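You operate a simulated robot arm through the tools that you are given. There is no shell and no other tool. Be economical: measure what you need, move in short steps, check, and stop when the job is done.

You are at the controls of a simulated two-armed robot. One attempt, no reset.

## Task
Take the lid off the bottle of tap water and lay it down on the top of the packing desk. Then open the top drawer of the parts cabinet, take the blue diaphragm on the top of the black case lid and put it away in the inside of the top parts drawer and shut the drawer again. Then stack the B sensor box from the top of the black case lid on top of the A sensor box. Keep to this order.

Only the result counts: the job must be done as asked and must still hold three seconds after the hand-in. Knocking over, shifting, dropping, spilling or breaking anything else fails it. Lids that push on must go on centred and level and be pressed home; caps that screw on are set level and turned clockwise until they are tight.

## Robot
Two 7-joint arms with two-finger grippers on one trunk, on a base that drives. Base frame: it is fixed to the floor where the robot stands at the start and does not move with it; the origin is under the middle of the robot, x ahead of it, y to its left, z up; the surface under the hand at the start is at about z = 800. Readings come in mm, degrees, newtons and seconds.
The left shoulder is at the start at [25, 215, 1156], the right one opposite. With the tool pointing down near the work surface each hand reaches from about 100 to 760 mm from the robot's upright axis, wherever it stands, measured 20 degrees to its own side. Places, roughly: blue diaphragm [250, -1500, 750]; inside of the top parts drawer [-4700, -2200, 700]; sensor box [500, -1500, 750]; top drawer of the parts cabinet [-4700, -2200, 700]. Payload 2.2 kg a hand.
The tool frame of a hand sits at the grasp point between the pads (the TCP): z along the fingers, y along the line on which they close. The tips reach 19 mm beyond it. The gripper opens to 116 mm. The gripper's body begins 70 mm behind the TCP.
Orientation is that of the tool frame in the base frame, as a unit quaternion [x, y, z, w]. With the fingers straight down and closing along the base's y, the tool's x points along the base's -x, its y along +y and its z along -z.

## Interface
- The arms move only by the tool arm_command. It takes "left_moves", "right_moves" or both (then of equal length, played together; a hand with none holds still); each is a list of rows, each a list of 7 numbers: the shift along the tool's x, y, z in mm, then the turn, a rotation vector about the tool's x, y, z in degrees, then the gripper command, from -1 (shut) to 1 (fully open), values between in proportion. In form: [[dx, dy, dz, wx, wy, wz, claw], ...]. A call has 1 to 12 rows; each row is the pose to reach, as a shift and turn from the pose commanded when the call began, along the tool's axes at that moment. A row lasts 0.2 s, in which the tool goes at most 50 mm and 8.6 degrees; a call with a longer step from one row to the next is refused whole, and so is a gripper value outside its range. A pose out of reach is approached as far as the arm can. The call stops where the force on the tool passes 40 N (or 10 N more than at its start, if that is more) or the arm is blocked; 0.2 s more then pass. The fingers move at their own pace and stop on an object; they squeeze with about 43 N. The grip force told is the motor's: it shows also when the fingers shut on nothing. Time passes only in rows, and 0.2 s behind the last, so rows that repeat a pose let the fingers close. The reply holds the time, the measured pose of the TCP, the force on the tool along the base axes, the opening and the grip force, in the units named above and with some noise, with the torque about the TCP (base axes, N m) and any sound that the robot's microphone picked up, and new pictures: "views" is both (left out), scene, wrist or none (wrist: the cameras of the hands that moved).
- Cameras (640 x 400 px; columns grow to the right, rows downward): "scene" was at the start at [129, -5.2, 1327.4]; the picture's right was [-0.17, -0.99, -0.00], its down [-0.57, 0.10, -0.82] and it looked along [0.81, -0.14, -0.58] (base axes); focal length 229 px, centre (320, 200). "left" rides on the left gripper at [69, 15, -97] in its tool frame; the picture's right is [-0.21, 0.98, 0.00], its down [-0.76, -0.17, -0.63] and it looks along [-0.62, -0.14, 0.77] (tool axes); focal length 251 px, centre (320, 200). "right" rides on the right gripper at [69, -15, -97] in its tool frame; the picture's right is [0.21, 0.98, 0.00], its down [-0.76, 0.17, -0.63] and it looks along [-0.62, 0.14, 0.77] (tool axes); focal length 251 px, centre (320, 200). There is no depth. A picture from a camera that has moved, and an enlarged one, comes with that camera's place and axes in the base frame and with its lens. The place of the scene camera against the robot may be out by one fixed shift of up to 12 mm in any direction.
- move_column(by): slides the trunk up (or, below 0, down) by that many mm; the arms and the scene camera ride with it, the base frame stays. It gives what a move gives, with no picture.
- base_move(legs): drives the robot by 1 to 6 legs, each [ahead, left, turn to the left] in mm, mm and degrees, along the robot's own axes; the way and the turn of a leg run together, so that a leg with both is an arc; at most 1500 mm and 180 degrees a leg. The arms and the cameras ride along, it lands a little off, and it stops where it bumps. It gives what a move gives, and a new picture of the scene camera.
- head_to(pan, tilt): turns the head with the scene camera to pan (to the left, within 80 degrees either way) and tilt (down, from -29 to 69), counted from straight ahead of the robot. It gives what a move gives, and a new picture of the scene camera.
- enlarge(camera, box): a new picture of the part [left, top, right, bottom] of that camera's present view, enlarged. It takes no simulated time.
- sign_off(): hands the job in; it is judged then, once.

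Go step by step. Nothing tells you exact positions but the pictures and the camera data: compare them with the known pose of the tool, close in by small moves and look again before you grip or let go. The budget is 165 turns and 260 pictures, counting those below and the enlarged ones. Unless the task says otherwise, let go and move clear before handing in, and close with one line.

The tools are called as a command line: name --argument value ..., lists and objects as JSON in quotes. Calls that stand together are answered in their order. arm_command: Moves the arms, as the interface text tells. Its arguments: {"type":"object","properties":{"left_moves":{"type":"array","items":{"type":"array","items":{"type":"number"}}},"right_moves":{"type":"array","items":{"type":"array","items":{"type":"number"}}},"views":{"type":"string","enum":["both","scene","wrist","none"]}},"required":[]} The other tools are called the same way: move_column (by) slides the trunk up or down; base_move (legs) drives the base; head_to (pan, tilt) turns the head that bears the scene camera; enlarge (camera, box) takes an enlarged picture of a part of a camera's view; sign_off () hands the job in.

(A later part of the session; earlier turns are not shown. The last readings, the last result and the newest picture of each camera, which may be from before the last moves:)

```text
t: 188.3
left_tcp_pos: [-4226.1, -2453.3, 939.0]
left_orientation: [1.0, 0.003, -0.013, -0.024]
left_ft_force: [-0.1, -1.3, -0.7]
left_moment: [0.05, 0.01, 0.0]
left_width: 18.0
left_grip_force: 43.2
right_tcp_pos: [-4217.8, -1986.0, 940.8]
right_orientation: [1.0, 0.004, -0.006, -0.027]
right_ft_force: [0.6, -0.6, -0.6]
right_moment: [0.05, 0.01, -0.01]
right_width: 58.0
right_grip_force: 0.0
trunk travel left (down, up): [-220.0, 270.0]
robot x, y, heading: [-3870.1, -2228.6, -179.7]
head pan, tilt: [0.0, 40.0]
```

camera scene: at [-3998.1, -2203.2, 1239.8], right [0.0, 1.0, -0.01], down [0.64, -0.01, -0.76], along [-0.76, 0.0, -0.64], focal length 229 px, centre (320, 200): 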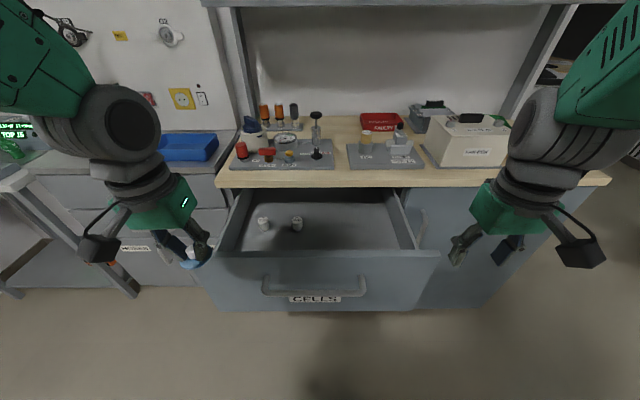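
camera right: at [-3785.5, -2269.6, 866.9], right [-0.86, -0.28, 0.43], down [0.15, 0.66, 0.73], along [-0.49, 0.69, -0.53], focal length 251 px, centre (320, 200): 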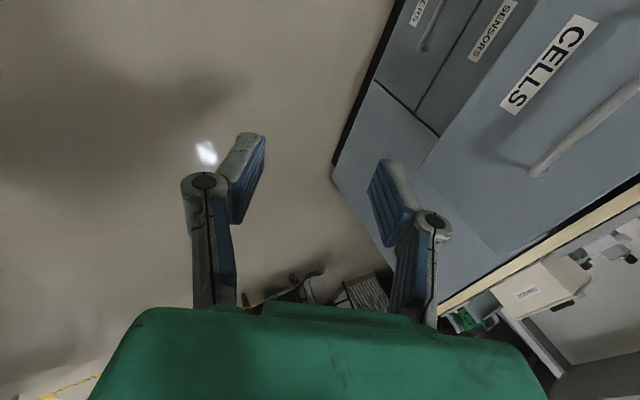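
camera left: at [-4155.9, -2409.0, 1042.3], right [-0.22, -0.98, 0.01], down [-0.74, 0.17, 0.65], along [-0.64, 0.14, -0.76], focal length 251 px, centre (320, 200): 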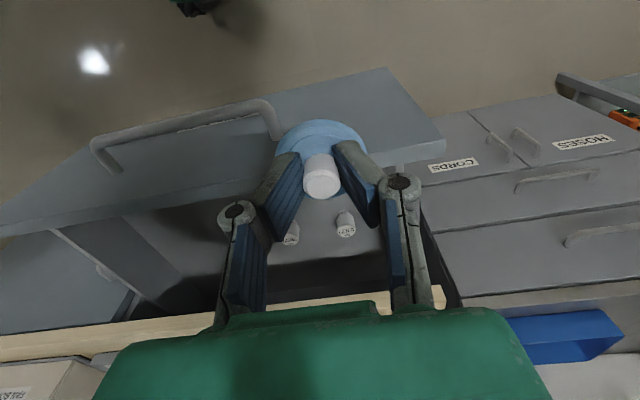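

The robot has come to rest leaning slightly left. I need to see whether something is touching.

head_to --pan 35 --tilt 45

enlarge --camera "left" --box '[0, 0, 640, 400]'

head_to --pan 70 --tilt 40

head_to --pan -60 --tilt 45

```text
t: 189.3
left_tcp_pos: [-4224.5, -2435.6, 941.9]
left_orientation: [1.0, 0.002, -0.013, -0.018]
left_ft_force: [-0.1, 0.2, -0.4]
left_moment: [-0.01, -0.02, 0.0]
left_width: 17.8
left_grip_force: 43.1
right_tcp_pos: [-4219.7, -1970.1, 938.3]
right_orientation: [1.0, 0.004, -0.005, -0.02]
right_ft_force: [0.2, -0.1, 0.1]
right_moment: [0.02, -0.04, 0.0]
right_width: 58.1
right_grip_force: 0.0
trunk travel left (down, up): [-220.0, 270.0]
robot x, y, heading: [-3872.4, -2226.2, -179.8]
head pan, tilt: [35.0, 45.0]
camera scene: at [-3979.9, -2276.6, 1232.0], right [-0.58, 0.82, 0.01], down [0.58, 0.41, -0.7], along [-0.58, -0.4, -0.71], focal length 229 px, centre (320, 200)
```

scene: 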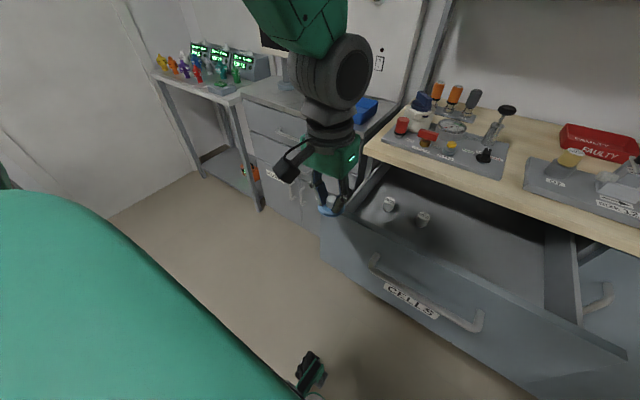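

```text
1.00 times, centred on (320, 200) of left (not enlarged: the box is as wide or as high as the picture)
camera zoom: at [-4153.9, -2454.1, 1035.8], right [-0.21, -0.98, -0.03], down [-0.74, 0.14, 0.66], along [-0.64, 0.16, -0.75], focal length 251 px, centre (320, 200)
```

zoom: 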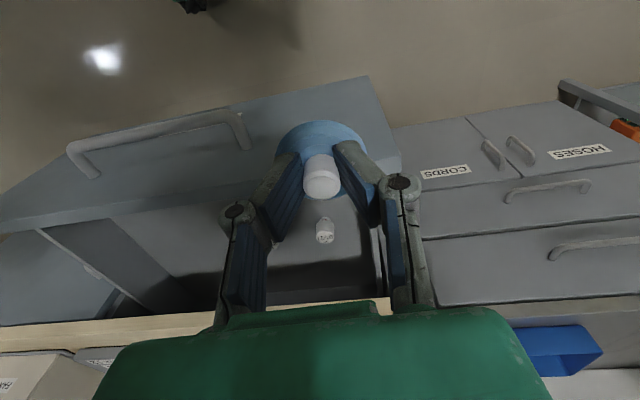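

```text
t: 190.4
left_tcp_pos: [-4226.3, -2416.7, 946.3]
left_orientation: [1.0, 0.0, -0.014, -0.009]
left_ft_force: [-0.6, 0.2, 1.2]
left_moment: [-0.06, 0.01, -0.03]
left_width: 18.0
left_grip_force: 43.0
right_tcp_pos: [-4217.4, -1951.5, 932.6]
right_orientation: [1.0, 0.003, -0.003, -0.01]
right_ft_force: [-0.3, 0.6, 0.4]
right_moment: [-0.04, 0.01, -0.01]
right_width: 58.2
right_grip_force: 0.0
trunk travel left (down, up): [-220.0, 270.0]
robot x, y, heading: [-3869.4, -2218.1, -180.0]
head pan, tilt: [70.0, 40.0]
camera scene: at [-3942.4, -2281.7, 1240.7], right [-0.94, 0.34, -0.01], down [0.22, 0.6, -0.77], along [-0.26, -0.73, -0.64], focal length 229 px, centre (320, 200)
```

scene: 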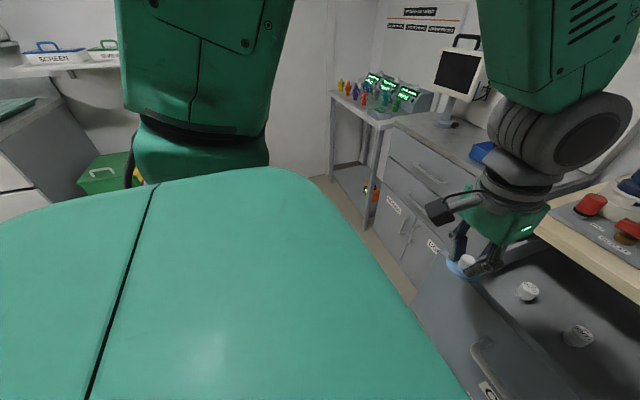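

```text
t: 192.5
left_tcp_pos: [-4225.2, -2443.7, 941.1]
left_orientation: [1.0, 0.004, -0.013, -0.02]
left_ft_force: [0.2, -0.9, -0.4]
left_moment: [0.04, 0.02, 0.0]
left_width: 17.7
left_grip_force: 43.3
right_tcp_pos: [-4218.1, -1977.6, 939.7]
right_orientation: [1.0, 0.002, -0.005, -0.016]
right_ft_force: [0.3, -1.0, 0.1]
right_moment: [0.04, 0.0, -0.02]
right_width: 58.0
right_grip_force: 0.0
trunk travel left (down, up): [-220.0, 270.0]
robot x, y, heading: [-3869.3, -2229.2, -180.0]
head pan, tilt: [-60.0, 45.0]
camera scene: at [-3988.6, -2197.2, 1232.8], right [0.37, 0.93, 0.01], down [0.66, -0.26, -0.71], along [-0.66, 0.26, -0.71], focal length 229 px, centre (320, 200)
```

scene: 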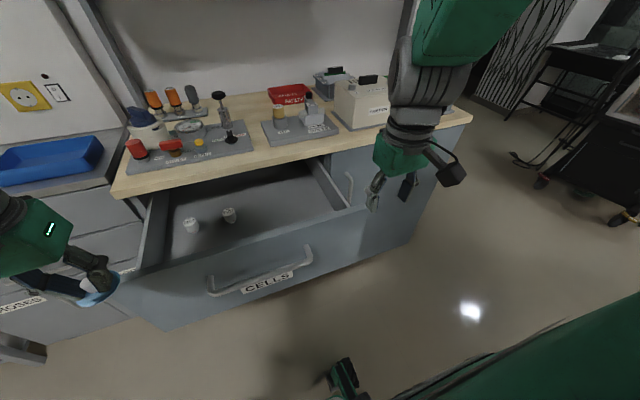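

The robot still leans and drifts. I'll back off a little to see if that clears it.

base_move --legs '[[-200, 0, 0]]'

head_to --pan 0 --tilt 40

arm_command --left_moves '[[0, 0, 0, 0, 0, 0, -1], [0, 0, 0, 0, 0, 0, -1], [0, 0, 0, 0, 0, 0, -1], [0, 0, 0, 0, 0, 0, -1], [0, 0, 0, 0, 0, 0, -1], [0, 0, 0, 0, 0, 0, -1]]' --views "none"

arm_command --left_moves '[[0, 0, 0, 0, 0, 0, -1], [0, 0, 0, 0, 0, 0, -1], [0, 0, 0, 0, 0, 0, -1], [0, 0, 0, 0, 0, 0, -1], [0, 0, 0, 0, 0, 0, -1], [0, 0, 0, 0, 0, 0, -1]]' --views "none"

```text
t: 194.1
left_tcp_pos: [-4025.1, -2436.8, 942.5]
left_orientation: [1.0, 0.003, -0.014, -0.019]
left_ft_force: [0.0, -0.1, 0.0]
left_moment: [0.02, 0.03, 0.0]
left_width: 17.9
left_grip_force: 43.3
right_tcp_pos: [-4018.0, -1968.9, 938.7]
right_orientation: [1.0, 0.0, -0.004, -0.009]
right_ft_force: [0.8, -0.1, -0.2]
right_moment: [0.02, 0.0, 0.03]
right_width: 57.8
right_grip_force: 0.1
trunk travel left (down, up): [-220.0, 270.0]
robot x, y, heading: [-3671.0, -2226.0, -180.0]
head pan, tilt: [-60.0, 45.0]
camera scene: at [-3787.7, -2186.3, 1232.1], right [0.38, 0.92, 0.0], down [0.66, -0.27, -0.7], along [-0.65, 0.27, -0.71], focal length 229 px, centre (320, 200)
```

scene: 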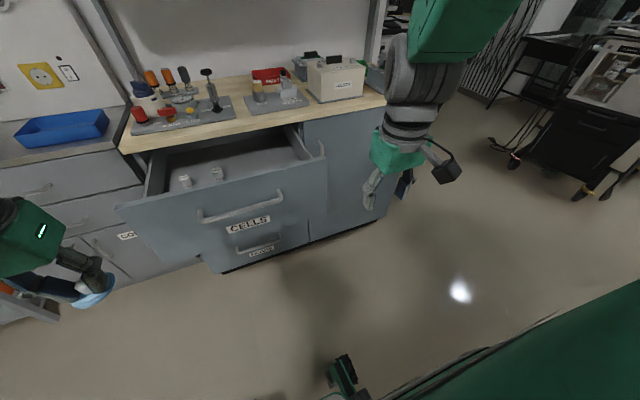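

```text
t: 195.4
left_tcp_pos: [-4023.9, -2434.5, 944.0]
left_orientation: [1.0, 0.003, -0.015, -0.015]
left_ft_force: [0.6, 0.3, -0.5]
left_moment: [0.0, 0.0, 0.02]
left_width: 17.8
left_grip_force: 43.3
right_tcp_pos: [-4016.3, -1966.3, 938.3]
right_orientation: [1.0, -0.001, -0.004, -0.009]
right_ft_force: [0.9, 0.7, -0.2]
right_moment: [-0.01, 0.02, -0.04]
right_width: 57.9
right_grip_force: 0.0
trunk travel left (down, up): [-220.0, 270.0]
robot x, y, heading: [-3674.1, -2224.4, -179.7]
head pan, tilt: [0.0, 40.0]
camera scene: at [-3798.2, -2215.6, 1239.9], right [0.0, 1.0, 0.0], down [0.64, 0.0, -0.76], along [-0.76, 0.0, -0.64], focal length 229 px, centre (320, 200)
```

scene: 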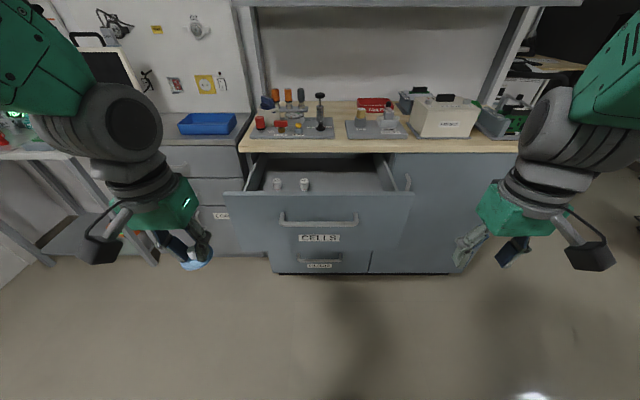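

```text
t: 196.8
left_tcp_pos: [-4024.0, -2438.0, 942.8]
left_orientation: [1.0, 0.003, -0.015, -0.018]
left_ft_force: [0.4, 0.2, 0.5]
left_moment: [0.01, 0.01, 0.01]
left_width: 18.0
left_grip_force: 43.2
right_tcp_pos: [-4016.8, -1969.5, 938.1]
right_orientation: [1.0, 0.0, -0.005, -0.009]
right_ft_force: [-0.4, -0.1, 0.5]
right_moment: [0.0, -0.01, -0.05]
right_width: 57.9
right_grip_force: 0.1
trunk travel left (down, up): [-220.0, 270.0]
robot x, y, heading: [-3667.4, -2227.0, -180.0]
head pan, tilt: [0.0, 40.0]
```

```text
t: 198.2
left_tcp_pos: [-4024.6, -2435.9, 942.6]
left_orientation: [1.0, 0.003, -0.015, -0.018]
left_ft_force: [1.0, -0.7, -0.2]
left_moment: [-0.02, 0.01, -0.03]
left_width: 17.5
left_grip_force: 42.8
right_tcp_pos: [-4016.9, -1968.1, 938.9]
right_orientation: [1.0, -0.001, -0.004, -0.008]
right_ft_force: [0.2, 0.1, -0.4]
right_moment: [-0.02, 0.01, 0.01]
right_width: 58.0
right_grip_force: 0.1
trunk travel left (down, up): [-220.0, 270.0]
robot x, y, heading: [-3668.4, -2224.0, -180.0]
head pan, tilt: [0.0, 40.0]
```

After backing off, the robot is level and steady again. I'll approach only 110 mm this time and place the part at a longer reach.

base_move --legs '[[110, 0, 0]]'

arm_command --left_moves '[[0, 0, -3, -1, 0.8, 0, -1], [0, 0, -6, -2.1, 1.7, 0, -1], [0, 0, -6, -2.1, 1.7, 0, -1], [0, 0, -6, -2.1, 1.7, 0, -1], [0, 0, -6, -2.1, 1.7, 0, -1]]' --views "scene"

```text
t: 199.4
left_tcp_pos: [-4135.2, -2434.7, 943.0]
left_orientation: [1.0, 0.002, -0.014, -0.017]
left_ft_force: [0.7, -0.2, -0.5]
left_moment: [0.02, 0.01, -0.02]
left_width: 18.1
left_grip_force: 43.0
right_tcp_pos: [-4128.2, -1969.7, 938.0]
right_orientation: [1.0, -0.002, -0.004, -0.009]
right_ft_force: [-1.0, -0.5, -0.2]
right_moment: [0.0, -0.01, 0.0]
right_width: 58.0
right_grip_force: 0.1
trunk travel left (down, up): [-220.0, 270.0]
robot x, y, heading: [-3782.3, -2226.2, -180.0]
head pan, tilt: [0.0, 40.0]
camera scene: at [-3909.1, -2217.6, 1239.9], right [0.0, 1.0, 0.0], down [0.64, 0.0, -0.76], along [-0.76, 0.0, -0.64], focal length 229 px, centre (320, 200)
```

scene: 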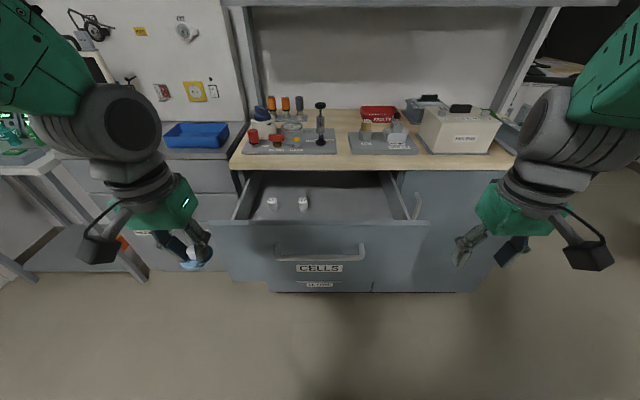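

```text
t: 200.6
left_tcp_pos: [-4133.2, -2437.1, 950.0]
left_orientation: [1.0, 0.002, -0.001, 0.001]
left_ft_force: [0.2, 0.5, 0.0]
left_moment: [0.01, -0.02, 0.01]
left_width: 17.6
left_grip_force: 42.8
right_tcp_pos: [-4126.5, -1969.2, 937.6]
right_orientation: [1.0, -0.002, -0.005, -0.008]
right_ft_force: [-0.7, 0.7, 0.8]
right_moment: [0.02, 0.0, -0.01]
right_width: 58.1
right_grip_force: 0.0
trunk travel left (down, up): [-220.0, 270.0]
robot x, y, heading: [-3780.6, -2226.9, -180.2]
head pan, tilt: [0.0, 40.0]
camera scene: at [-3908.8, -2217.1, 1239.9], right [0.0, 1.0, 0.0], down [0.64, 0.0, -0.76], along [-0.76, 0.0, -0.64], focal length 229 px, centre (320, 200)
```

scene: 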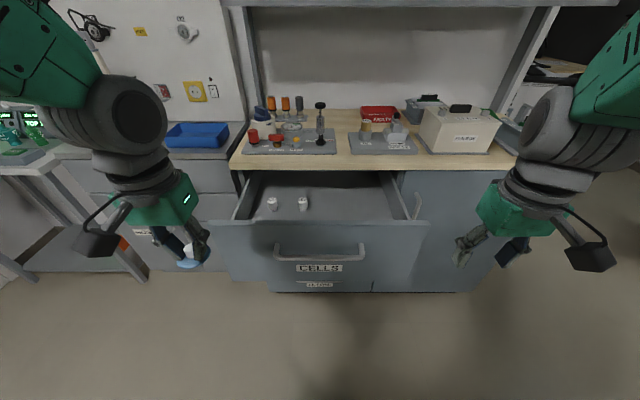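

The robot is steady. The cells sit near [-4452, -2371] and [-4452, -2271], so I'll bring the diaphragm over the free spot at about [-4390, -2195].

arm_command --left_moves '[[-32, -30, 0, 0, 0, 0, -1], [-64, -60, 0, 0, 0, 0, -1], [-96, -90, 0, 0, 0, 0, -1], [-128, -120, 0, 0, 0, 0, -1], [-160, -150, 0, 0, 0, 0, -1], [-192, -180, 0, 0, 0, 0, -1], [-224, -210, 0, 0, 0, 0, -1], [-256, -242, 0, 0, 0, 0, -1], [-256, -242, 40, 0, 0, 0, -1], [-256, -242, 40, 0, 0, 0, -1]]'

enlarge --camera "scene" --box '[220, 130, 460, 280]'

```text
t: 202.8
left_tcp_pos: [-4392.0, -2197.4, 908.1]
left_orientation: [1.0, 0.004, -0.001, 0.002]
left_ft_force: [0.0, 0.7, 0.3]
left_moment: [0.03, 0.01, -0.01]
left_width: 17.7
left_grip_force: 43.2
right_tcp_pos: [-4125.4, -1969.0, 939.2]
right_orientation: [1.0, -0.002, -0.006, -0.009]
right_ft_force: [-0.5, 0.2, 0.1]
right_moment: [0.02, 0.0, -0.01]
right_width: 58.1
right_grip_force: 0.0
trunk travel left (down, up): [-220.0, 270.0]
robot x, y, heading: [-3777.8, -2225.9, -180.0]
head pan, tilt: [0.0, 40.0]
camera scene: at [-3910.1, -2215.6, 1239.8], right [0.0, 1.0, 0.0], down [0.65, 0.0, -0.76], along [-0.76, 0.0, -0.65], focal length 229 px, centre (320, 200)
camera left: at [-4322.4, -2211.0, 1005.4], right [-0.21, -0.98, 0.0], down [-0.76, 0.16, 0.63], along [-0.62, 0.13, -0.77], focal length 251 px, centre (320, 200)
```

scene: 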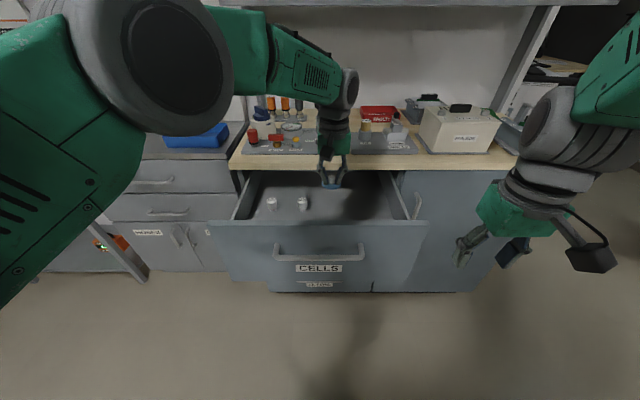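
left: 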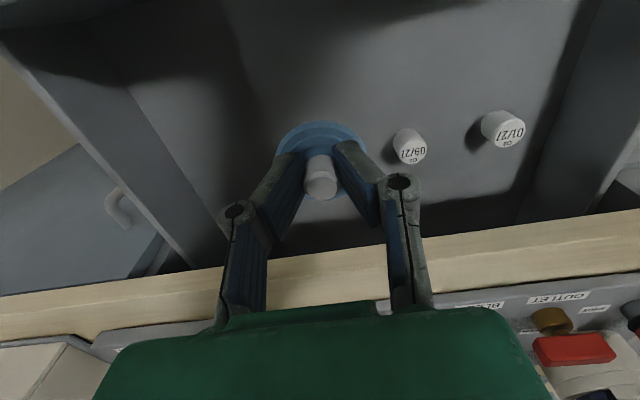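

```text
2.67 times, centred on (340, 205) of scene
camera zoom: at [-3910.1, -2215.6, 1239.8], right [0.0, 1.0, 0.0], down [0.65, 0.0, -0.76], along [-0.76, 0.0, -0.65], focal length 610 px, centre (267, 187)
```

zoom: 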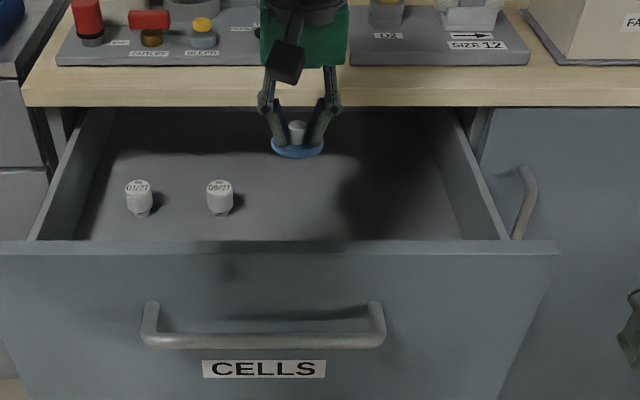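

There is good clearance all round. I'll lower it into the drawer in stages.

arm_command --left_moves '[[0, 0, 35, 0, 0, 0, -1], [0, 0, 70, 0, 0, 0, -1], [0, 0, 100, 0, 0, 0, -1], [0, 0, 100, 0, 0, 0, -1]]'

enlarge --camera "scene" --box '[220, 130, 460, 280]'

```text
t: 203.8
left_tcp_pos: [-4390.8, -2194.6, 809.3]
left_orientation: [1.0, 0.003, -0.001, 0.001]
left_ft_force: [0.0, -0.8, 0.6]
left_moment: [0.0, 0.04, 0.05]
left_width: 17.9
left_grip_force: 42.7
right_tcp_pos: [-4126.6, -1968.0, 939.0]
right_orientation: [1.0, -0.002, -0.006, -0.009]
right_ft_force: [-0.1, 0.1, 0.1]
right_moment: [0.01, 0.01, 0.0]
right_width: 57.8
right_grip_force: 0.1
trunk travel left (down, up): [-220.0, 270.0]
robot x, y, heading: [-3778.5, -2224.9, -179.8]
head pan, tilt: [0.0, 40.0]
camera scene: at [-3910.1, -2215.3, 1239.8], right [0.0, 1.0, 0.0], down [0.65, 0.0, -0.76], along [-0.76, 0.0, -0.65], focal length 229 px, centre (320, 200)
camera left: at [-4321.3, -2208.1, 905.4], right [-0.21, -0.98, 0.0], down [-0.76, 0.16, 0.63], along [-0.62, 0.13, -0.77], focal length 251 px, centre (320, 200)
```

scene: 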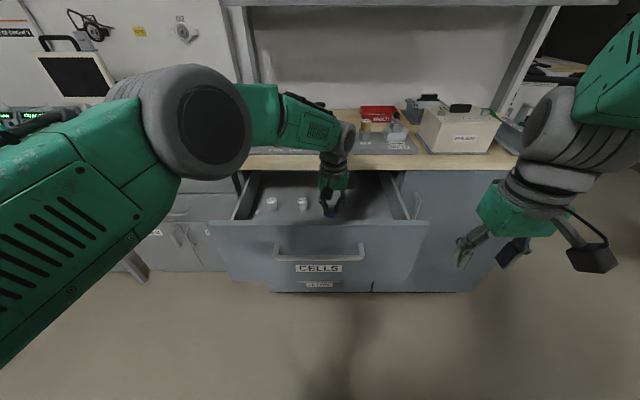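
left: 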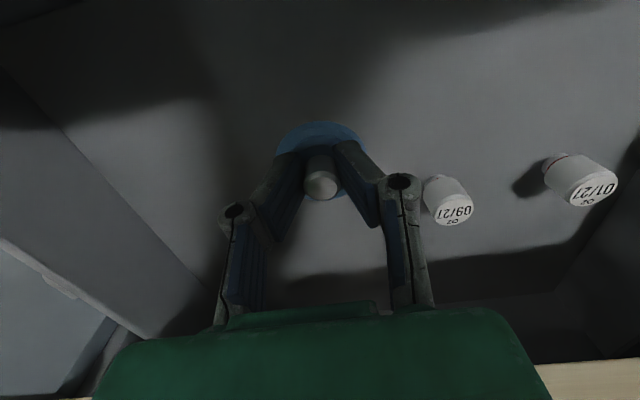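

```text
2.67 times, centred on (340, 205) of scene
camera zoom: at [-3910.1, -2215.3, 1239.8], right [0.0, 1.0, 0.0], down [0.65, 0.0, -0.76], along [-0.76, 0.0, -0.65], focal length 610 px, centre (267, 187)
```

zoom: 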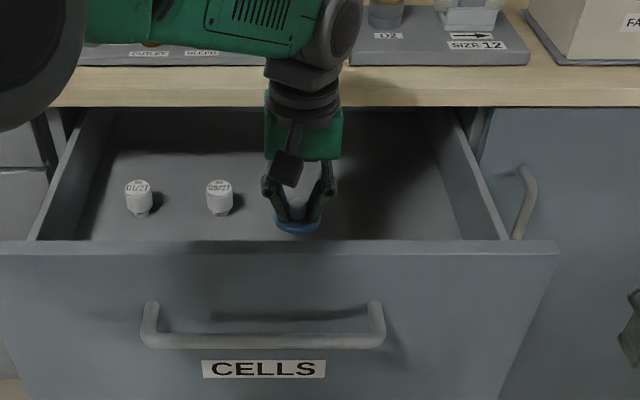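

The disc is close to the drawer floor. I'll creep down until contact.

arm_command --left_moves '[[0, 0, 4, 0, 0, 0, -1], [0, 0, 8, 0, 0, 0, -1], [0, 0, 11, 0, 0, 0, -1], [0, 0, 14, 0, 0, 0, -1], [0, 0, 14, 0, 0, 0, -1]]' --views "wrist"

```text
t: 205.0
left_tcp_pos: [-4391.6, -2194.2, 795.4]
left_orientation: [1.0, 0.002, -0.001, 0.002]
left_ft_force: [-0.4, 1.0, 0.1]
left_moment: [0.01, -0.04, 0.0]
left_width: 17.8
left_grip_force: 42.5
right_tcp_pos: [-4125.7, -1967.0, 938.0]
right_orientation: [1.0, -0.001, -0.006, -0.008]
right_ft_force: [0.9, 0.4, 0.1]
right_moment: [-0.02, 0.01, 0.01]
right_width: 57.9
right_grip_force: 0.0
trunk travel left (down, up): [-220.0, 270.0]
robot x, y, heading: [-3778.3, -2229.3, -179.8]
head pan, tilt: [0.0, 40.0]
camera left: at [-4322.2, -2208.5, 891.9], right [-0.21, -0.98, 0.0], down [-0.76, 0.16, 0.63], along [-0.62, 0.13, -0.77], focal length 251 px, centre (320, 200)
```

left: 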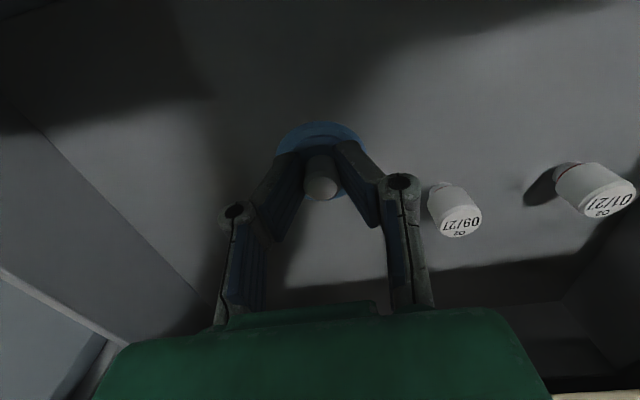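

arm_command --left_moves '[[0, 0, 3, 0, 0, 0, -1], [0, 0, 6, 0, 0, 0, -1], [0, 0, 8, 0, 0, 0, -1], [0, 0, 10, 0, 0, 0, -1], [0, 0, 10, 0, 0, 0, -1]]' --views "none"

```text
t: 206.2
left_tcp_pos: [-4391.6, -2193.8, 785.9]
left_orientation: [1.0, 0.003, -0.001, 0.001]
left_ft_force: [0.5, -0.6, -0.8]
left_moment: [-0.02, 0.05, 0.03]
left_width: 17.9
left_grip_force: 42.7
right_tcp_pos: [-4126.0, -1967.4, 937.7]
right_orientation: [1.0, -0.002, -0.006, -0.009]
right_ft_force: [0.2, 0.1, -0.3]
right_moment: [-0.02, -0.01, -0.01]
right_width: 58.1
right_grip_force: 0.0
trunk travel left (down, up): [-220.0, 270.0]
robot x, y, heading: [-3780.2, -2224.6, -179.8]
head pan, tilt: [0.0, 40.0]
```

arm_command --left_moves '[[0, 0, 3, 0, 0, 0, -1], [0, 0, 6, 0, 0, 0, -1], [0, 0, 8, 0, 0, 0, -1], [0, 0, 10, 0, 0, 0, -1], [0, 0, 10, 0, 0, 0, -1]]' --views "both"

enlarge --camera "scene" --box '[280, 150, 400, 250]'

```text
t: 207.4
left_tcp_pos: [-4392.9, -2194.8, 776.0]
left_orientation: [1.0, 0.002, -0.001, 0.002]
left_ft_force: [0.6, -0.9, 0.7]
left_moment: [-0.02, 0.01, -0.01]
left_width: 17.6
left_grip_force: 43.9
right_tcp_pos: [-4125.7, -1968.3, 937.7]
right_orientation: [1.0, -0.002, -0.005, -0.009]
right_ft_force: [0.2, 0.1, -0.2]
right_moment: [-0.02, -0.01, -0.02]
right_width: 58.0
right_grip_force: 0.1
trunk travel left (down, up): [-220.0, 270.0]
robot x, y, heading: [-3776.8, -2228.6, -180.0]
head pan, tilt: [0.0, 40.0]
camera scene: at [-3910.4, -2215.4, 1239.7], right [0.0, 1.0, 0.0], down [0.65, 0.0, -0.76], along [-0.76, 0.0, -0.65], focal length 229 px, centre (320, 200)
camera left: at [-4322.4, -2208.9, 872.0], right [-0.21, -0.98, 0.0], down [-0.76, 0.16, 0.63], along [-0.62, 0.13, -0.77], focal length 251 px, centre (320, 200)
```

scene: 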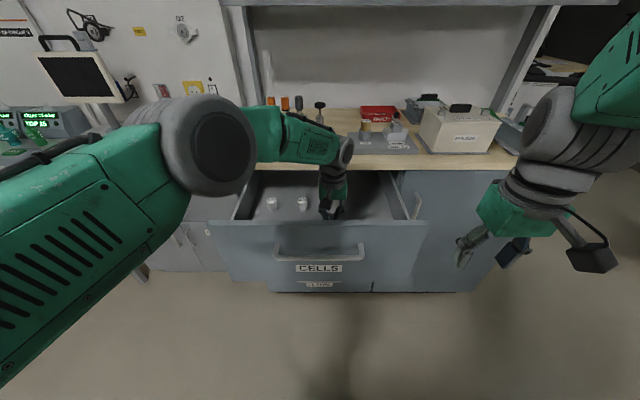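
left: 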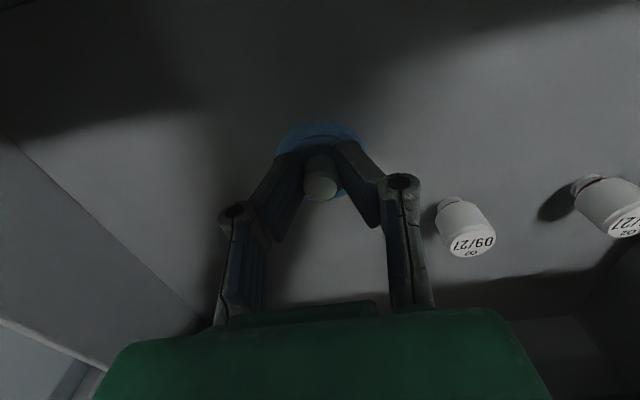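

```text
4.00 times, centred on (340, 200) of scene
camera zoom: at [-3910.4, -2215.4, 1239.7], right [0.0, 1.0, 0.0], down [0.65, 0.0, -0.76], along [-0.76, 0.0, -0.65], focal length 914 px, centre (240, 200)
```

zoom: 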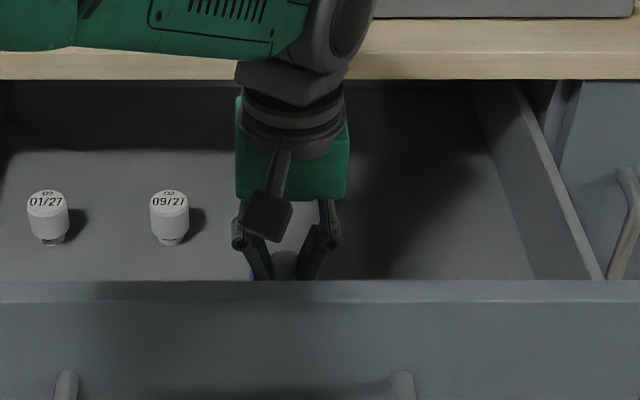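

The drawer floor looks lower than assumed, at roughly z = 718. I'll move 27 mm further in so the wrist camera clears the front panel, then continue down.

arm_command --left_moves '[[-14, 0, 0, 0, 0, 0, -1], [-27, 0, 0, 0, 0, 0, -1], [-27, 0, 8, 0, 0, 0, -1], [-27, 0, 16, 0, 0, 0, -1], [-27, 0, 20, 0, 0, 0, -1], [-27, 0, 20, 0, 0, 0, -1]]' --views "both"

```text
t: 208.8
left_tcp_pos: [-4421.2, -2193.5, 754.8]
left_orientation: [1.0, 0.002, -0.002, 0.001]
left_ft_force: [0.1, -0.6, 0.2]
left_moment: [0.01, -0.03, 0.03]
left_width: 17.9
left_grip_force: 43.1
right_tcp_pos: [-4127.1, -1968.7, 938.9]
right_orientation: [1.0, -0.003, -0.005, -0.009]
right_ft_force: [0.1, 0.6, -0.5]
right_moment: [-0.01, 0.01, 0.0]
right_width: 58.1
right_grip_force: 0.0
trunk travel left (down, up): [-220.0, 270.0]
robot x, y, heading: [-3781.4, -2228.2, -180.1]
head pan, tilt: [0.0, 40.0]
camera scene: at [-3910.6, -2215.4, 1239.7], right [0.0, 1.0, 0.0], down [0.65, 0.0, -0.76], along [-0.76, 0.0, -0.65], focal length 229 px, centre (320, 200)
camera left: at [-4350.6, -2208.4, 851.4], right [-0.21, -0.98, 0.0], down [-0.76, 0.16, 0.63], along [-0.62, 0.13, -0.77], focal length 251 px, centre (320, 200)
```

scene: 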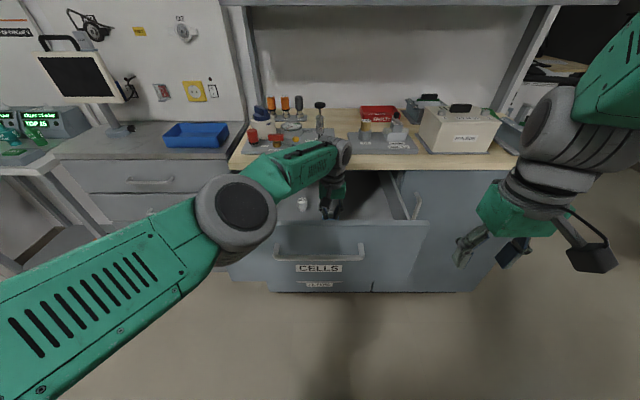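
left: 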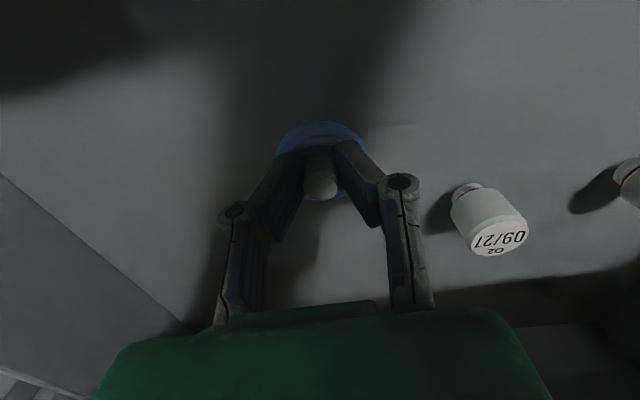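

arm_command --left_moves '[[0, 0, 2, 0, 0, 0, -1], [0, 0, 4, 0, 0, 0, -1], [0, 0, 6, 0, 0, 0, -1], [0, 0, 8, 0, 0, 0, -1], [0, 0, 8, 0, 0, 0, -1]]' --views "wrist"

```text
t: 210.0
left_tcp_pos: [-4419.1, -2192.8, 749.8]
left_orientation: [1.0, 0.003, -0.002, 0.001]
left_ft_force: [-0.9, 0.2, 0.3]
left_moment: [0.0, 0.01, -0.01]
left_width: 17.3
left_grip_force: 43.3
right_tcp_pos: [-4127.0, -1967.9, 938.9]
right_orientation: [1.0, -0.002, -0.005, -0.009]
right_ft_force: [-1.2, 0.1, 0.2]
right_moment: [0.02, -0.04, -0.05]
right_width: 58.1
right_grip_force: 0.0
trunk travel left (down, up): [-220.0, 270.0]
robot x, y, heading: [-3778.0, -2226.0, -180.0]
head pan, tilt: [0.0, 40.0]
camera left: at [-4349.9, -2208.7, 845.6], right [-0.21, -0.98, 0.0], down [-0.75, 0.16, 0.64], along [-0.62, 0.13, -0.77], focal length 251 px, centre (320, 200)
```

left: 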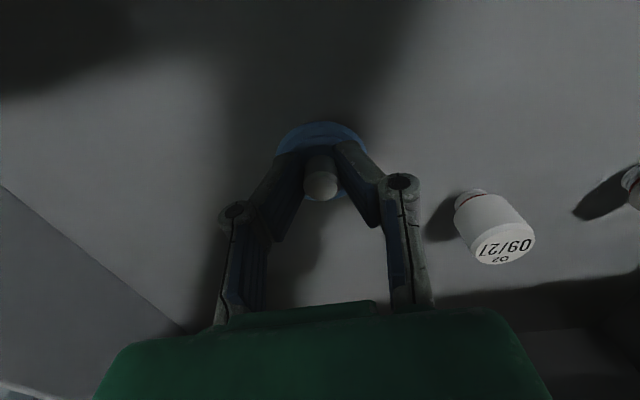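

arm_command --left_moves '[[0, 0, 2, 0, 0, 0, -1], [0, 0, 4, 0, 0, 0, -1], [0, 0, 6, 0, 0, 0, -1], [0, 0, 6, 0, 0, 0, -1]]' --views "none"

```text
t: 211.0
left_tcp_pos: [-4418.6, -2195.2, 743.9]
left_orientation: [1.0, 0.003, -0.001, 0.001]
left_ft_force: [-1.0, -0.2, 3.3]
left_moment: [0.04, 0.07, -0.02]
left_width: 17.3
left_grip_force: 43.3
left hand out of reach, approached as far as the arm can: row 1, 2, 3, 4
right_tcp_pos: [-4126.4, -1967.7, 938.1]
right_orientation: [1.0, -0.002, -0.006, -0.008]
right_ft_force: [-0.3, 0.4, -0.2]
right_moment: [-0.03, 0.02, 0.0]
right_width: 57.9
right_grip_force: 0.1
trunk travel left (down, up): [-220.0, 270.0]
robot x, y, heading: [-3780.0, -2226.4, -180.1]
head pan, tilt: [0.0, 40.0]
```

Contact is just starting (3 N) at TCP height 744, which fits the floor estimate. I'll open a little and rise straight up.

arm_command --left_moves '[[0, 0, 0, 0, 0, 0, -0.7], [0, 0, 0, 0, 0, 0, -0.4], [0, 0, 0, 0, 0, 0, -0.4], [0, 0, -20, 0, 0, 0, -0.4], [0, 0, -50, 0, 0, 0, -0.4], [0, 0, -90, 0, 0, 0, -0.4]]' --views "wrist"

```text
t: 212.4
left_tcp_pos: [-4414.5, -2197.1, 834.2]
left_orientation: [1.0, 0.002, -0.001, 0.001]
left_ft_force: [0.2, 0.1, 0.5]
left_moment: [0.01, 0.03, 0.0]
left_width: 34.7
left_grip_force: 0.0
right_tcp_pos: [-4126.1, -1967.7, 938.2]
right_orientation: [1.0, -0.002, -0.007, -0.009]
right_ft_force: [0.6, -0.3, 0.1]
right_moment: [0.03, 0.03, 0.03]
right_width: 58.2
right_grip_force: 0.1
trunk travel left (down, up): [-220.0, 270.0]
robot x, y, heading: [-3779.2, -2227.7, -179.7]
head pan, tilt: [0.0, 40.0]
camera left: at [-4345.5, -2210.3, 930.3], right [-0.21, -0.98, 0.0], down [-0.76, 0.16, 0.63], along [-0.62, 0.13, -0.77], focal length 251 px, centre (320, 200)
```

left: 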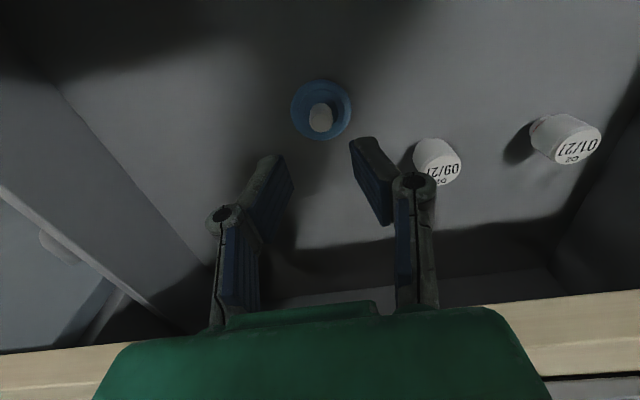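

The diaphragm sits upright in the drawer with a clear gap to the cells. I'll withdraw the left hand up and back.

arm_command --left_moves '[[0, 0, -40, 0, 0, 0, -0.4], [0, 0, -80, 0, 0, 0, -0.4], [0, 0, -120, 0, 0, 0, -0.4], [34, 30, -120, 0, 0, 0, -0.4], [68, 60, -120, 0, 0, 0, -0.4], [102, 90, -120, 0, 0, 0, -0.4], [136, 120, -120, 0, 0, 0, -0.4], [170, 150, -120, 0, 0, 0, -0.4], [204, 180, -120, 0, 0, 0, -0.4], [238, 210, -120, 0, 0, 0, -0.4], [270, 240, -120, 0, 0, 0, -0.4]]' --views "scene"

enlarge --camera "scene" --box '[220, 130, 460, 280]'

```text
t: 214.8
left_tcp_pos: [-4143.2, -2437.4, 952.8]
left_orientation: [1.0, 0.003, -0.001, 0.0]
left_ft_force: [0.4, -0.8, -0.3]
left_moment: [0.05, 0.05, 0.02]
left_width: 34.8
left_grip_force: 0.1
right_tcp_pos: [-4125.8, -1969.1, 939.6]
right_orientation: [1.0, -0.001, -0.006, -0.008]
right_ft_force: [-1.2, -0.5, -0.3]
right_moment: [0.01, 0.02, -0.02]
right_width: 57.9
right_grip_force: 0.0
trunk travel left (down, up): [-220.0, 270.0]
robot x, y, heading: [-3779.8, -2223.7, -180.1]
head pan, tilt: [0.0, 40.0]
camera scene: at [-3907.3, -2218.6, 1240.1], right [0.0, 1.0, 0.0], down [0.64, 0.0, -0.77], along [-0.77, 0.0, -0.64], focal length 229 px, centre (320, 200)
```

scene: 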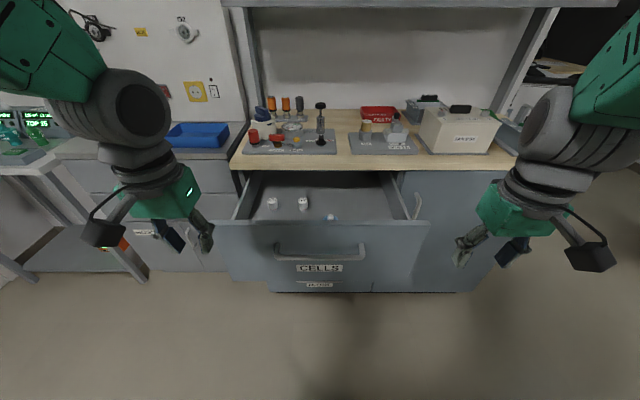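

```text
2.67 times, centred on (340, 205) of scene
camera zoom: at [-3907.3, -2218.6, 1240.1], right [0.0, 1.0, 0.0], down [0.64, 0.0, -0.77], along [-0.77, 0.0, -0.64], focal length 610 px, centre (267, 187)
```

zoom: 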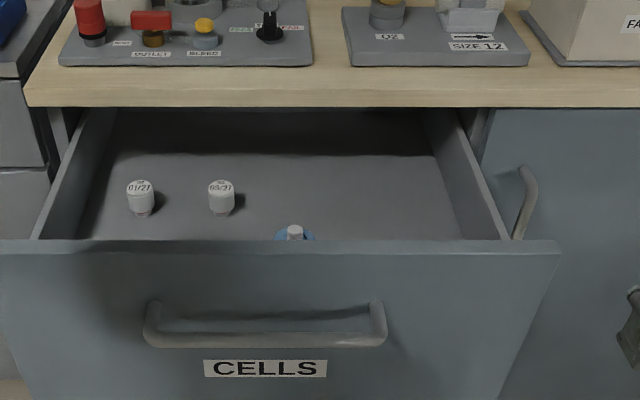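

Everything is in place in the drawer. I'll turn the right hand to point forward, fingers shut, and bring it below the handle bar to push the front panel.

arm_command --right_moves '[[-7, 31, 26, 0, -8.2, 0, -0.5], [-14, 62, 51, 0, -16.4, 0, -1], [-21, 93, 77, 0, -24.6, 0, -1], [-28, 124, 102, 0, -32.8, 0, -1], [-35, 155, 128, 0, -41, 0, -1], [-42, 186, 153, 0, -49.2, 0, -1], [-49, 217, 179, 0, -57.4, 0, -1], [-56, 248, 200, 0, -65.6, 0, -1], [-70, 248, 200, 0, -73.8, 0, -1], [-85, 248, 200, 0, -82, 0, -1], [-100, 248, 200, 0, -90, 0, -1], [-100, 248, 200, 0, -90, 0, -1]]'

```text
t: 217.4
left_tcp_pos: [-4143.9, -2437.1, 953.7]
left_orientation: [1.0, 0.003, -0.001, 0.0]
left_ft_force: [0.7, -0.5, -0.5]
left_moment: [0.02, -0.01, 0.0]
left_width: 34.8
left_grip_force: 0.0
right_tcp_pos: [-4228.9, -2214.1, 736.0]
right_orientation: [-0.703, -0.006, 0.712, 0.008]
right_ft_force: [-0.1, -0.8, -0.2]
right_moment: [0.0, 0.01, -0.01]
right_width: 0.0
right_grip_force: 28.8
trunk travel left (down, up): [-220.0, 270.0]
robot x, y, heading: [-3779.9, -2229.9, -179.7]
head pan, tilt: [0.0, 40.0]
camera scene: at [-3909.3, -2218.6, 1239.9], right [0.0, 1.0, 0.0], down [0.65, 0.0, -0.76], along [-0.76, 0.0, -0.65], focal length 229 px, centre (320, 200)
camera right: at [-4133.0, -2198.5, 664.1], right [-0.01, -0.97, -0.23], down [0.64, -0.18, 0.74], along [-0.77, -0.15, 0.62], focal length 251 px, centre (320, 200)
```

scene: 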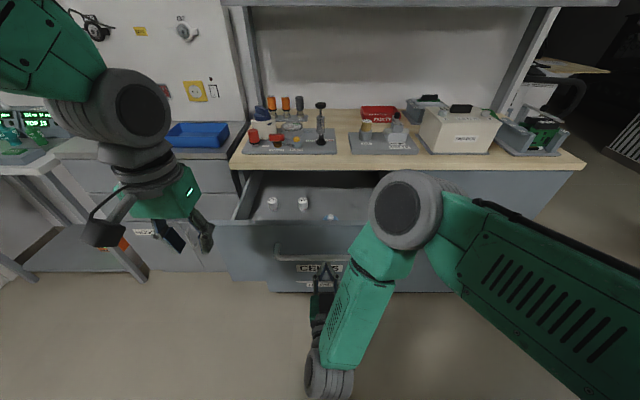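
right: 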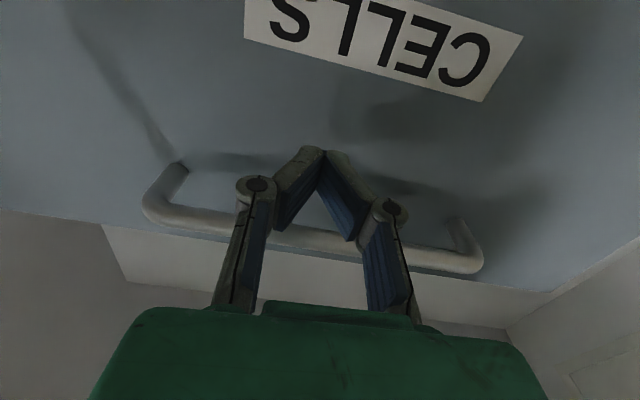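

The closed fingertips are below the bar, facing the panel. I'll push steadily.

arm_command --right_moves '[[0, 0, 13, 0, 0, 0, -1], [0, 0, 26, 0, 0, 0, -1], [0, 0, 39, 0, 0, 0, -1], [0, 0, 50, 0, 0, 0, -1], [0, 0, 63, 0, 0, 0, -1], [0, 0, 76, 0, 0, 0, -1], [0, 0, 89, 0, 0, 0, -1], [0, 0, 102, 0, 0, 0, -1], [0, 0, 115, 0, 0, 0, -1], [0, 0, 128, 0, 0, 0, -1], [0, 0, 140, 0, 0, 0, -1]]'

```text
t: 219.8
left_tcp_pos: [-4143.5, -2436.3, 953.2]
left_orientation: [1.0, 0.002, -0.001, 0.001]
left_ft_force: [0.1, 0.0, 0.0]
left_moment: [-0.02, 0.0, 0.0]
left_width: 34.7
left_grip_force: 0.1
right_tcp_pos: [-4370.9, -2212.8, 737.7]
right_orientation: [-0.703, -0.006, 0.711, 0.008]
right_ft_force: [1.7, -0.6, -0.7]
right_moment: [0.01, -0.01, 0.01]
right_width: 0.1
right_grip_force: 28.2
trunk travel left (down, up): [-220.0, 270.0]
robot x, y, heading: [-3781.2, -2227.2, -179.8]
head pan, tilt: [0.0, 40.0]
camera scene: at [-3909.9, -2218.4, 1239.8], right [0.0, 1.0, 0.0], down [0.65, 0.0, -0.76], along [-0.76, 0.0, -0.65], focal length 229 px, centre (320, 200)
camera right: at [-4273.1, -2197.5, 666.4], right [-0.01, -0.97, -0.23], down [0.64, -0.18, 0.75], along [-0.77, -0.14, 0.62], focal length 251 px, centre (320, 200)
```

scene: 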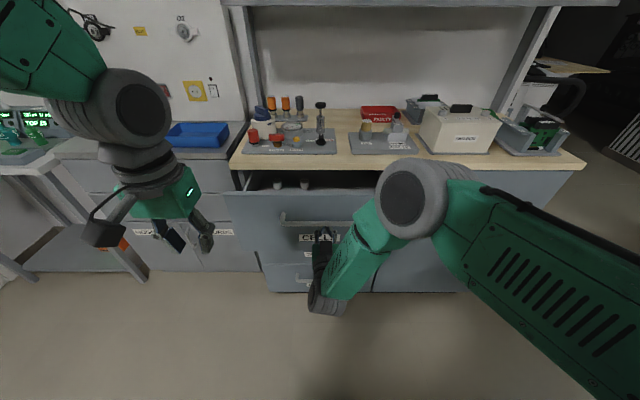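
right: 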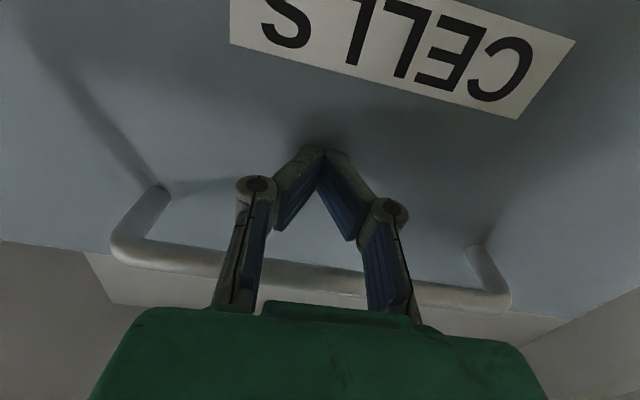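

The drawer is sliding in smoothly. I'll push on until it shuts.

arm_command --right_moves '[[0, 0, 13, 0, 0, 0, -1], [0, 0, 26, 0, 0, 0, -1], [0, 0, 39, 0, 0, 0, -1], [0, 0, 52, 0, 0, 0, -1], [0, 0, 65, 0, 0, 0, -1], [0, 0, 78, 0, 0, 0, -1], [0, 0, 91, 0, 0, 0, -1], [0, 0, 104, 0, 0, 0, -1], [0, 0, 116, 0, 0, 0, -1], [0, 0, 126, 0, 0, 0, -1], [0, 0, 136, 0, 0, 0, -1], [0, 0, 146, 0, 0, 0, -1]]'

enlarge --camera "scene" --box '[220, 130, 460, 280]'

```text
t: 222.1
left_tcp_pos: [-4138.8, -2433.5, 954.5]
left_orientation: [1.0, 0.002, -0.004, 0.001]
left_ft_force: [0.4, 1.0, -0.1]
left_moment: [0.0, 0.04, 0.03]
left_width: 34.4
left_grip_force: 0.0
right_tcp_pos: [-4489.7, -2212.1, 738.0]
right_orientation: [-0.704, -0.003, 0.711, 0.007]
right_ft_force: [25.6, 5.5, 13.2]
right_moment: [0.03, 0.04, -0.08]
right_width: 6.1
right_grip_force: 27.6
trunk travel left (down, up): [-220.0, 270.0]
robot x, y, heading: [-3781.4, -2224.7, 179.9]
head pan, tilt: [0.0, 40.0]
stopped in row 11 (right hand): the force on the tool passed its limit at 52 N (the readings are from after the stop); the commanded pose is now the measured one
camera scene: at [-3905.2, -2215.4, 1240.5], right [0.0, 1.0, 0.0], down [0.64, 0.0, -0.77], along [-0.77, 0.0, -0.64], focal length 229 px, centre (320, 200)
camera right: at [-4393.6, -2197.9, 667.2], right [-0.01, -0.97, -0.23], down [0.64, -0.18, 0.75], along [-0.77, -0.14, 0.62], focal length 251 px, centre (320, 200)
```

scene: 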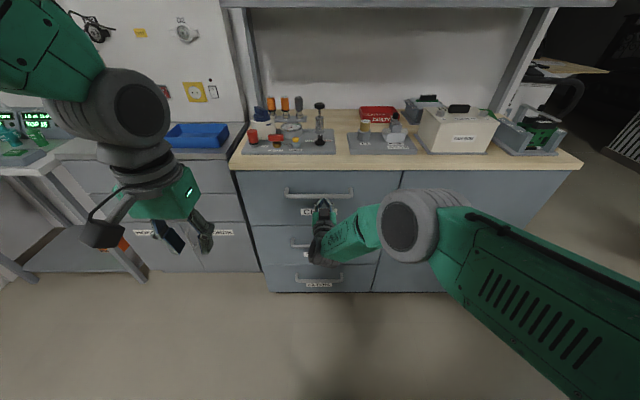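
right: 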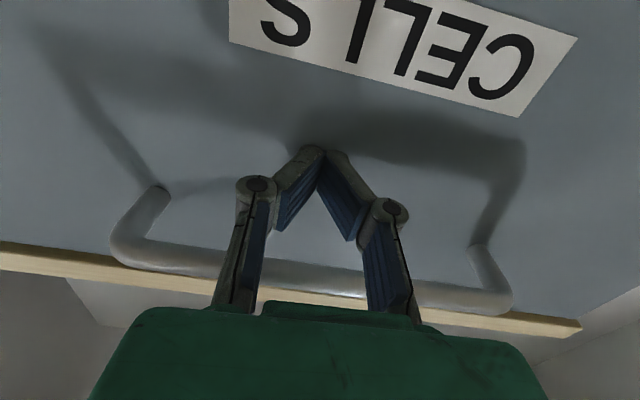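

```text
2.67 times, centred on (340, 205) of scene
camera zoom: at [-3905.2, -2215.4, 1240.5], right [0.0, 1.0, 0.0], down [0.64, 0.0, -0.77], along [-0.77, 0.0, -0.64], focal length 610 px, centre (267, 187)
```

zoom: 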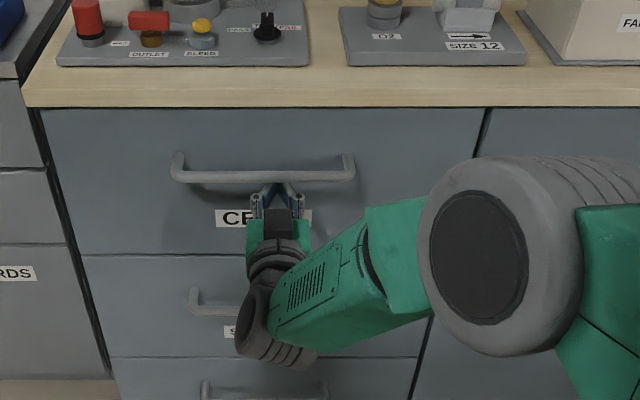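

The drawer is shut against its stop. I'll withdraw straight back and return the right hand to the tucked pose.

arm_command --right_moves '[[0, 0, -20, 0, 0, 0, -1], [0, 0, -55, 0, 0, 0, -1], [0, 0, -95, 0, 0, 0, -1], [0, 0, -135, 0, 0, 0, -1], [0, 0, -175, 0, 0, 0, -1], [0, 0, -215, 0, 0, 0, -1], [0, 0, -255, 0, 0, 0, -1], [0, 0, -270, 0, 0, 0, -1], [0, 0, -270, 0, 0, 0, -1]]' --views "scene"

arm_command --right_moves '[[-18, -22, -8, 0, 8.2, 0, -1], [-36, -44, -16, 0, 16.4, 0, -1], [-54, -66, -24, 0, 24.6, 0, -1], [-72, -88, -32, 0, 32.8, 0, -0.5], [-90, -110, -40, 0, 41, 0, 0], [-108, -132, -48, 0, 49.2, 0, 0], [-126, -154, -56, 0, 57.4, 0, 0], [-144, -176, -64, 0, 65.6, 0, 0], [-162, -198, -72, 0, 73.8, 0, 0], [-180, -220, -80, 0, 82, 0, 0], [-201, -243, -84, 0, 90, 0, 0], [-201, -243, -84, 0, 90, 0, 0]]' --views "scene"

```text
t: 224.1
left_tcp_pos: [-4142.2, -2435.4, 953.2]
left_orientation: [1.0, 0.002, -0.003, 0.001]
left_ft_force: [-0.6, -0.6, 0.2]
left_moment: [-0.01, 0.02, 0.01]
left_width: 34.6
left_grip_force: 0.1
right_tcp_pos: [-4223.1, -2214.2, 732.8]
right_orientation: [-0.705, -0.005, 0.709, 0.008]
right_ft_force: [-0.6, 0.4, 0.2]
right_moment: [-0.03, 0.01, 0.01]
right_width: 0.0
right_grip_force: 28.6
trunk travel left (down, up): [-220.0, 270.0]
robot x, y, heading: [-3783.6, -2225.6, -179.8]
head pan, tilt: [0.0, 40.0]
camera scene: at [-3909.5, -2218.3, 1239.8], right [0.0, 1.0, 0.0], down [0.65, 0.0, -0.76], along [-0.76, 0.0, -0.65], focal length 229 px, centre (320, 200)
```

scene: 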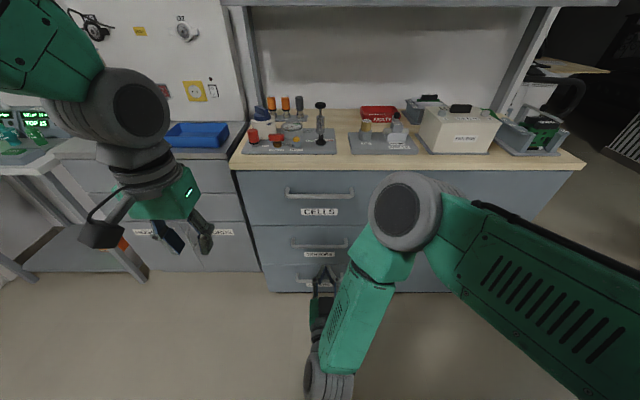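

```text
t: 226.7
left_tcp_pos: [-4142.1, -2437.2, 953.1]
left_orientation: [1.0, 0.003, -0.002, -0.001]
left_ft_force: [-0.2, -0.4, -0.1]
left_moment: [0.01, 0.01, 0.0]
left_width: 34.7
left_grip_force: 0.0
right_tcp_pos: [-4137.0, -1976.1, 940.1]
right_orientation: [1.0, -0.002, -0.002, -0.009]
right_ft_force: [-0.2, 1.1, -1.3]
right_moment: [0.03, -0.03, -0.01]
right_width: 57.9
right_grip_force: 0.0
trunk travel left (down, up): [-220.0, 270.0]
robot x, y, heading: [-3780.7, -2226.2, -180.0]
head pan, tilt: [0.0, 40.0]
camera scene: at [-3909.5, -2214.1, 1239.8], right [0.0, 1.0, 0.0], down [0.65, 0.0, -0.76], along [-0.76, 0.0, -0.65], focal length 229 px, centre (320, 200)
```

scene: 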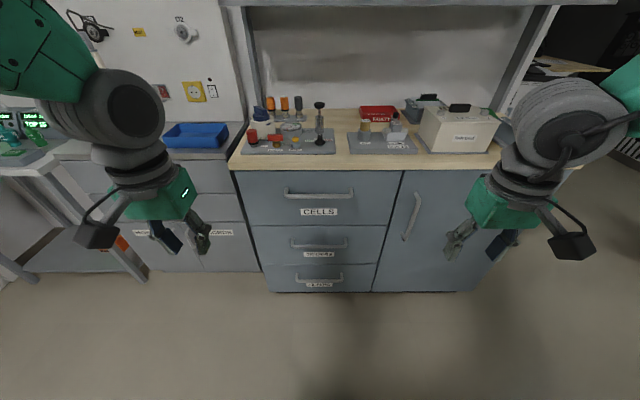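

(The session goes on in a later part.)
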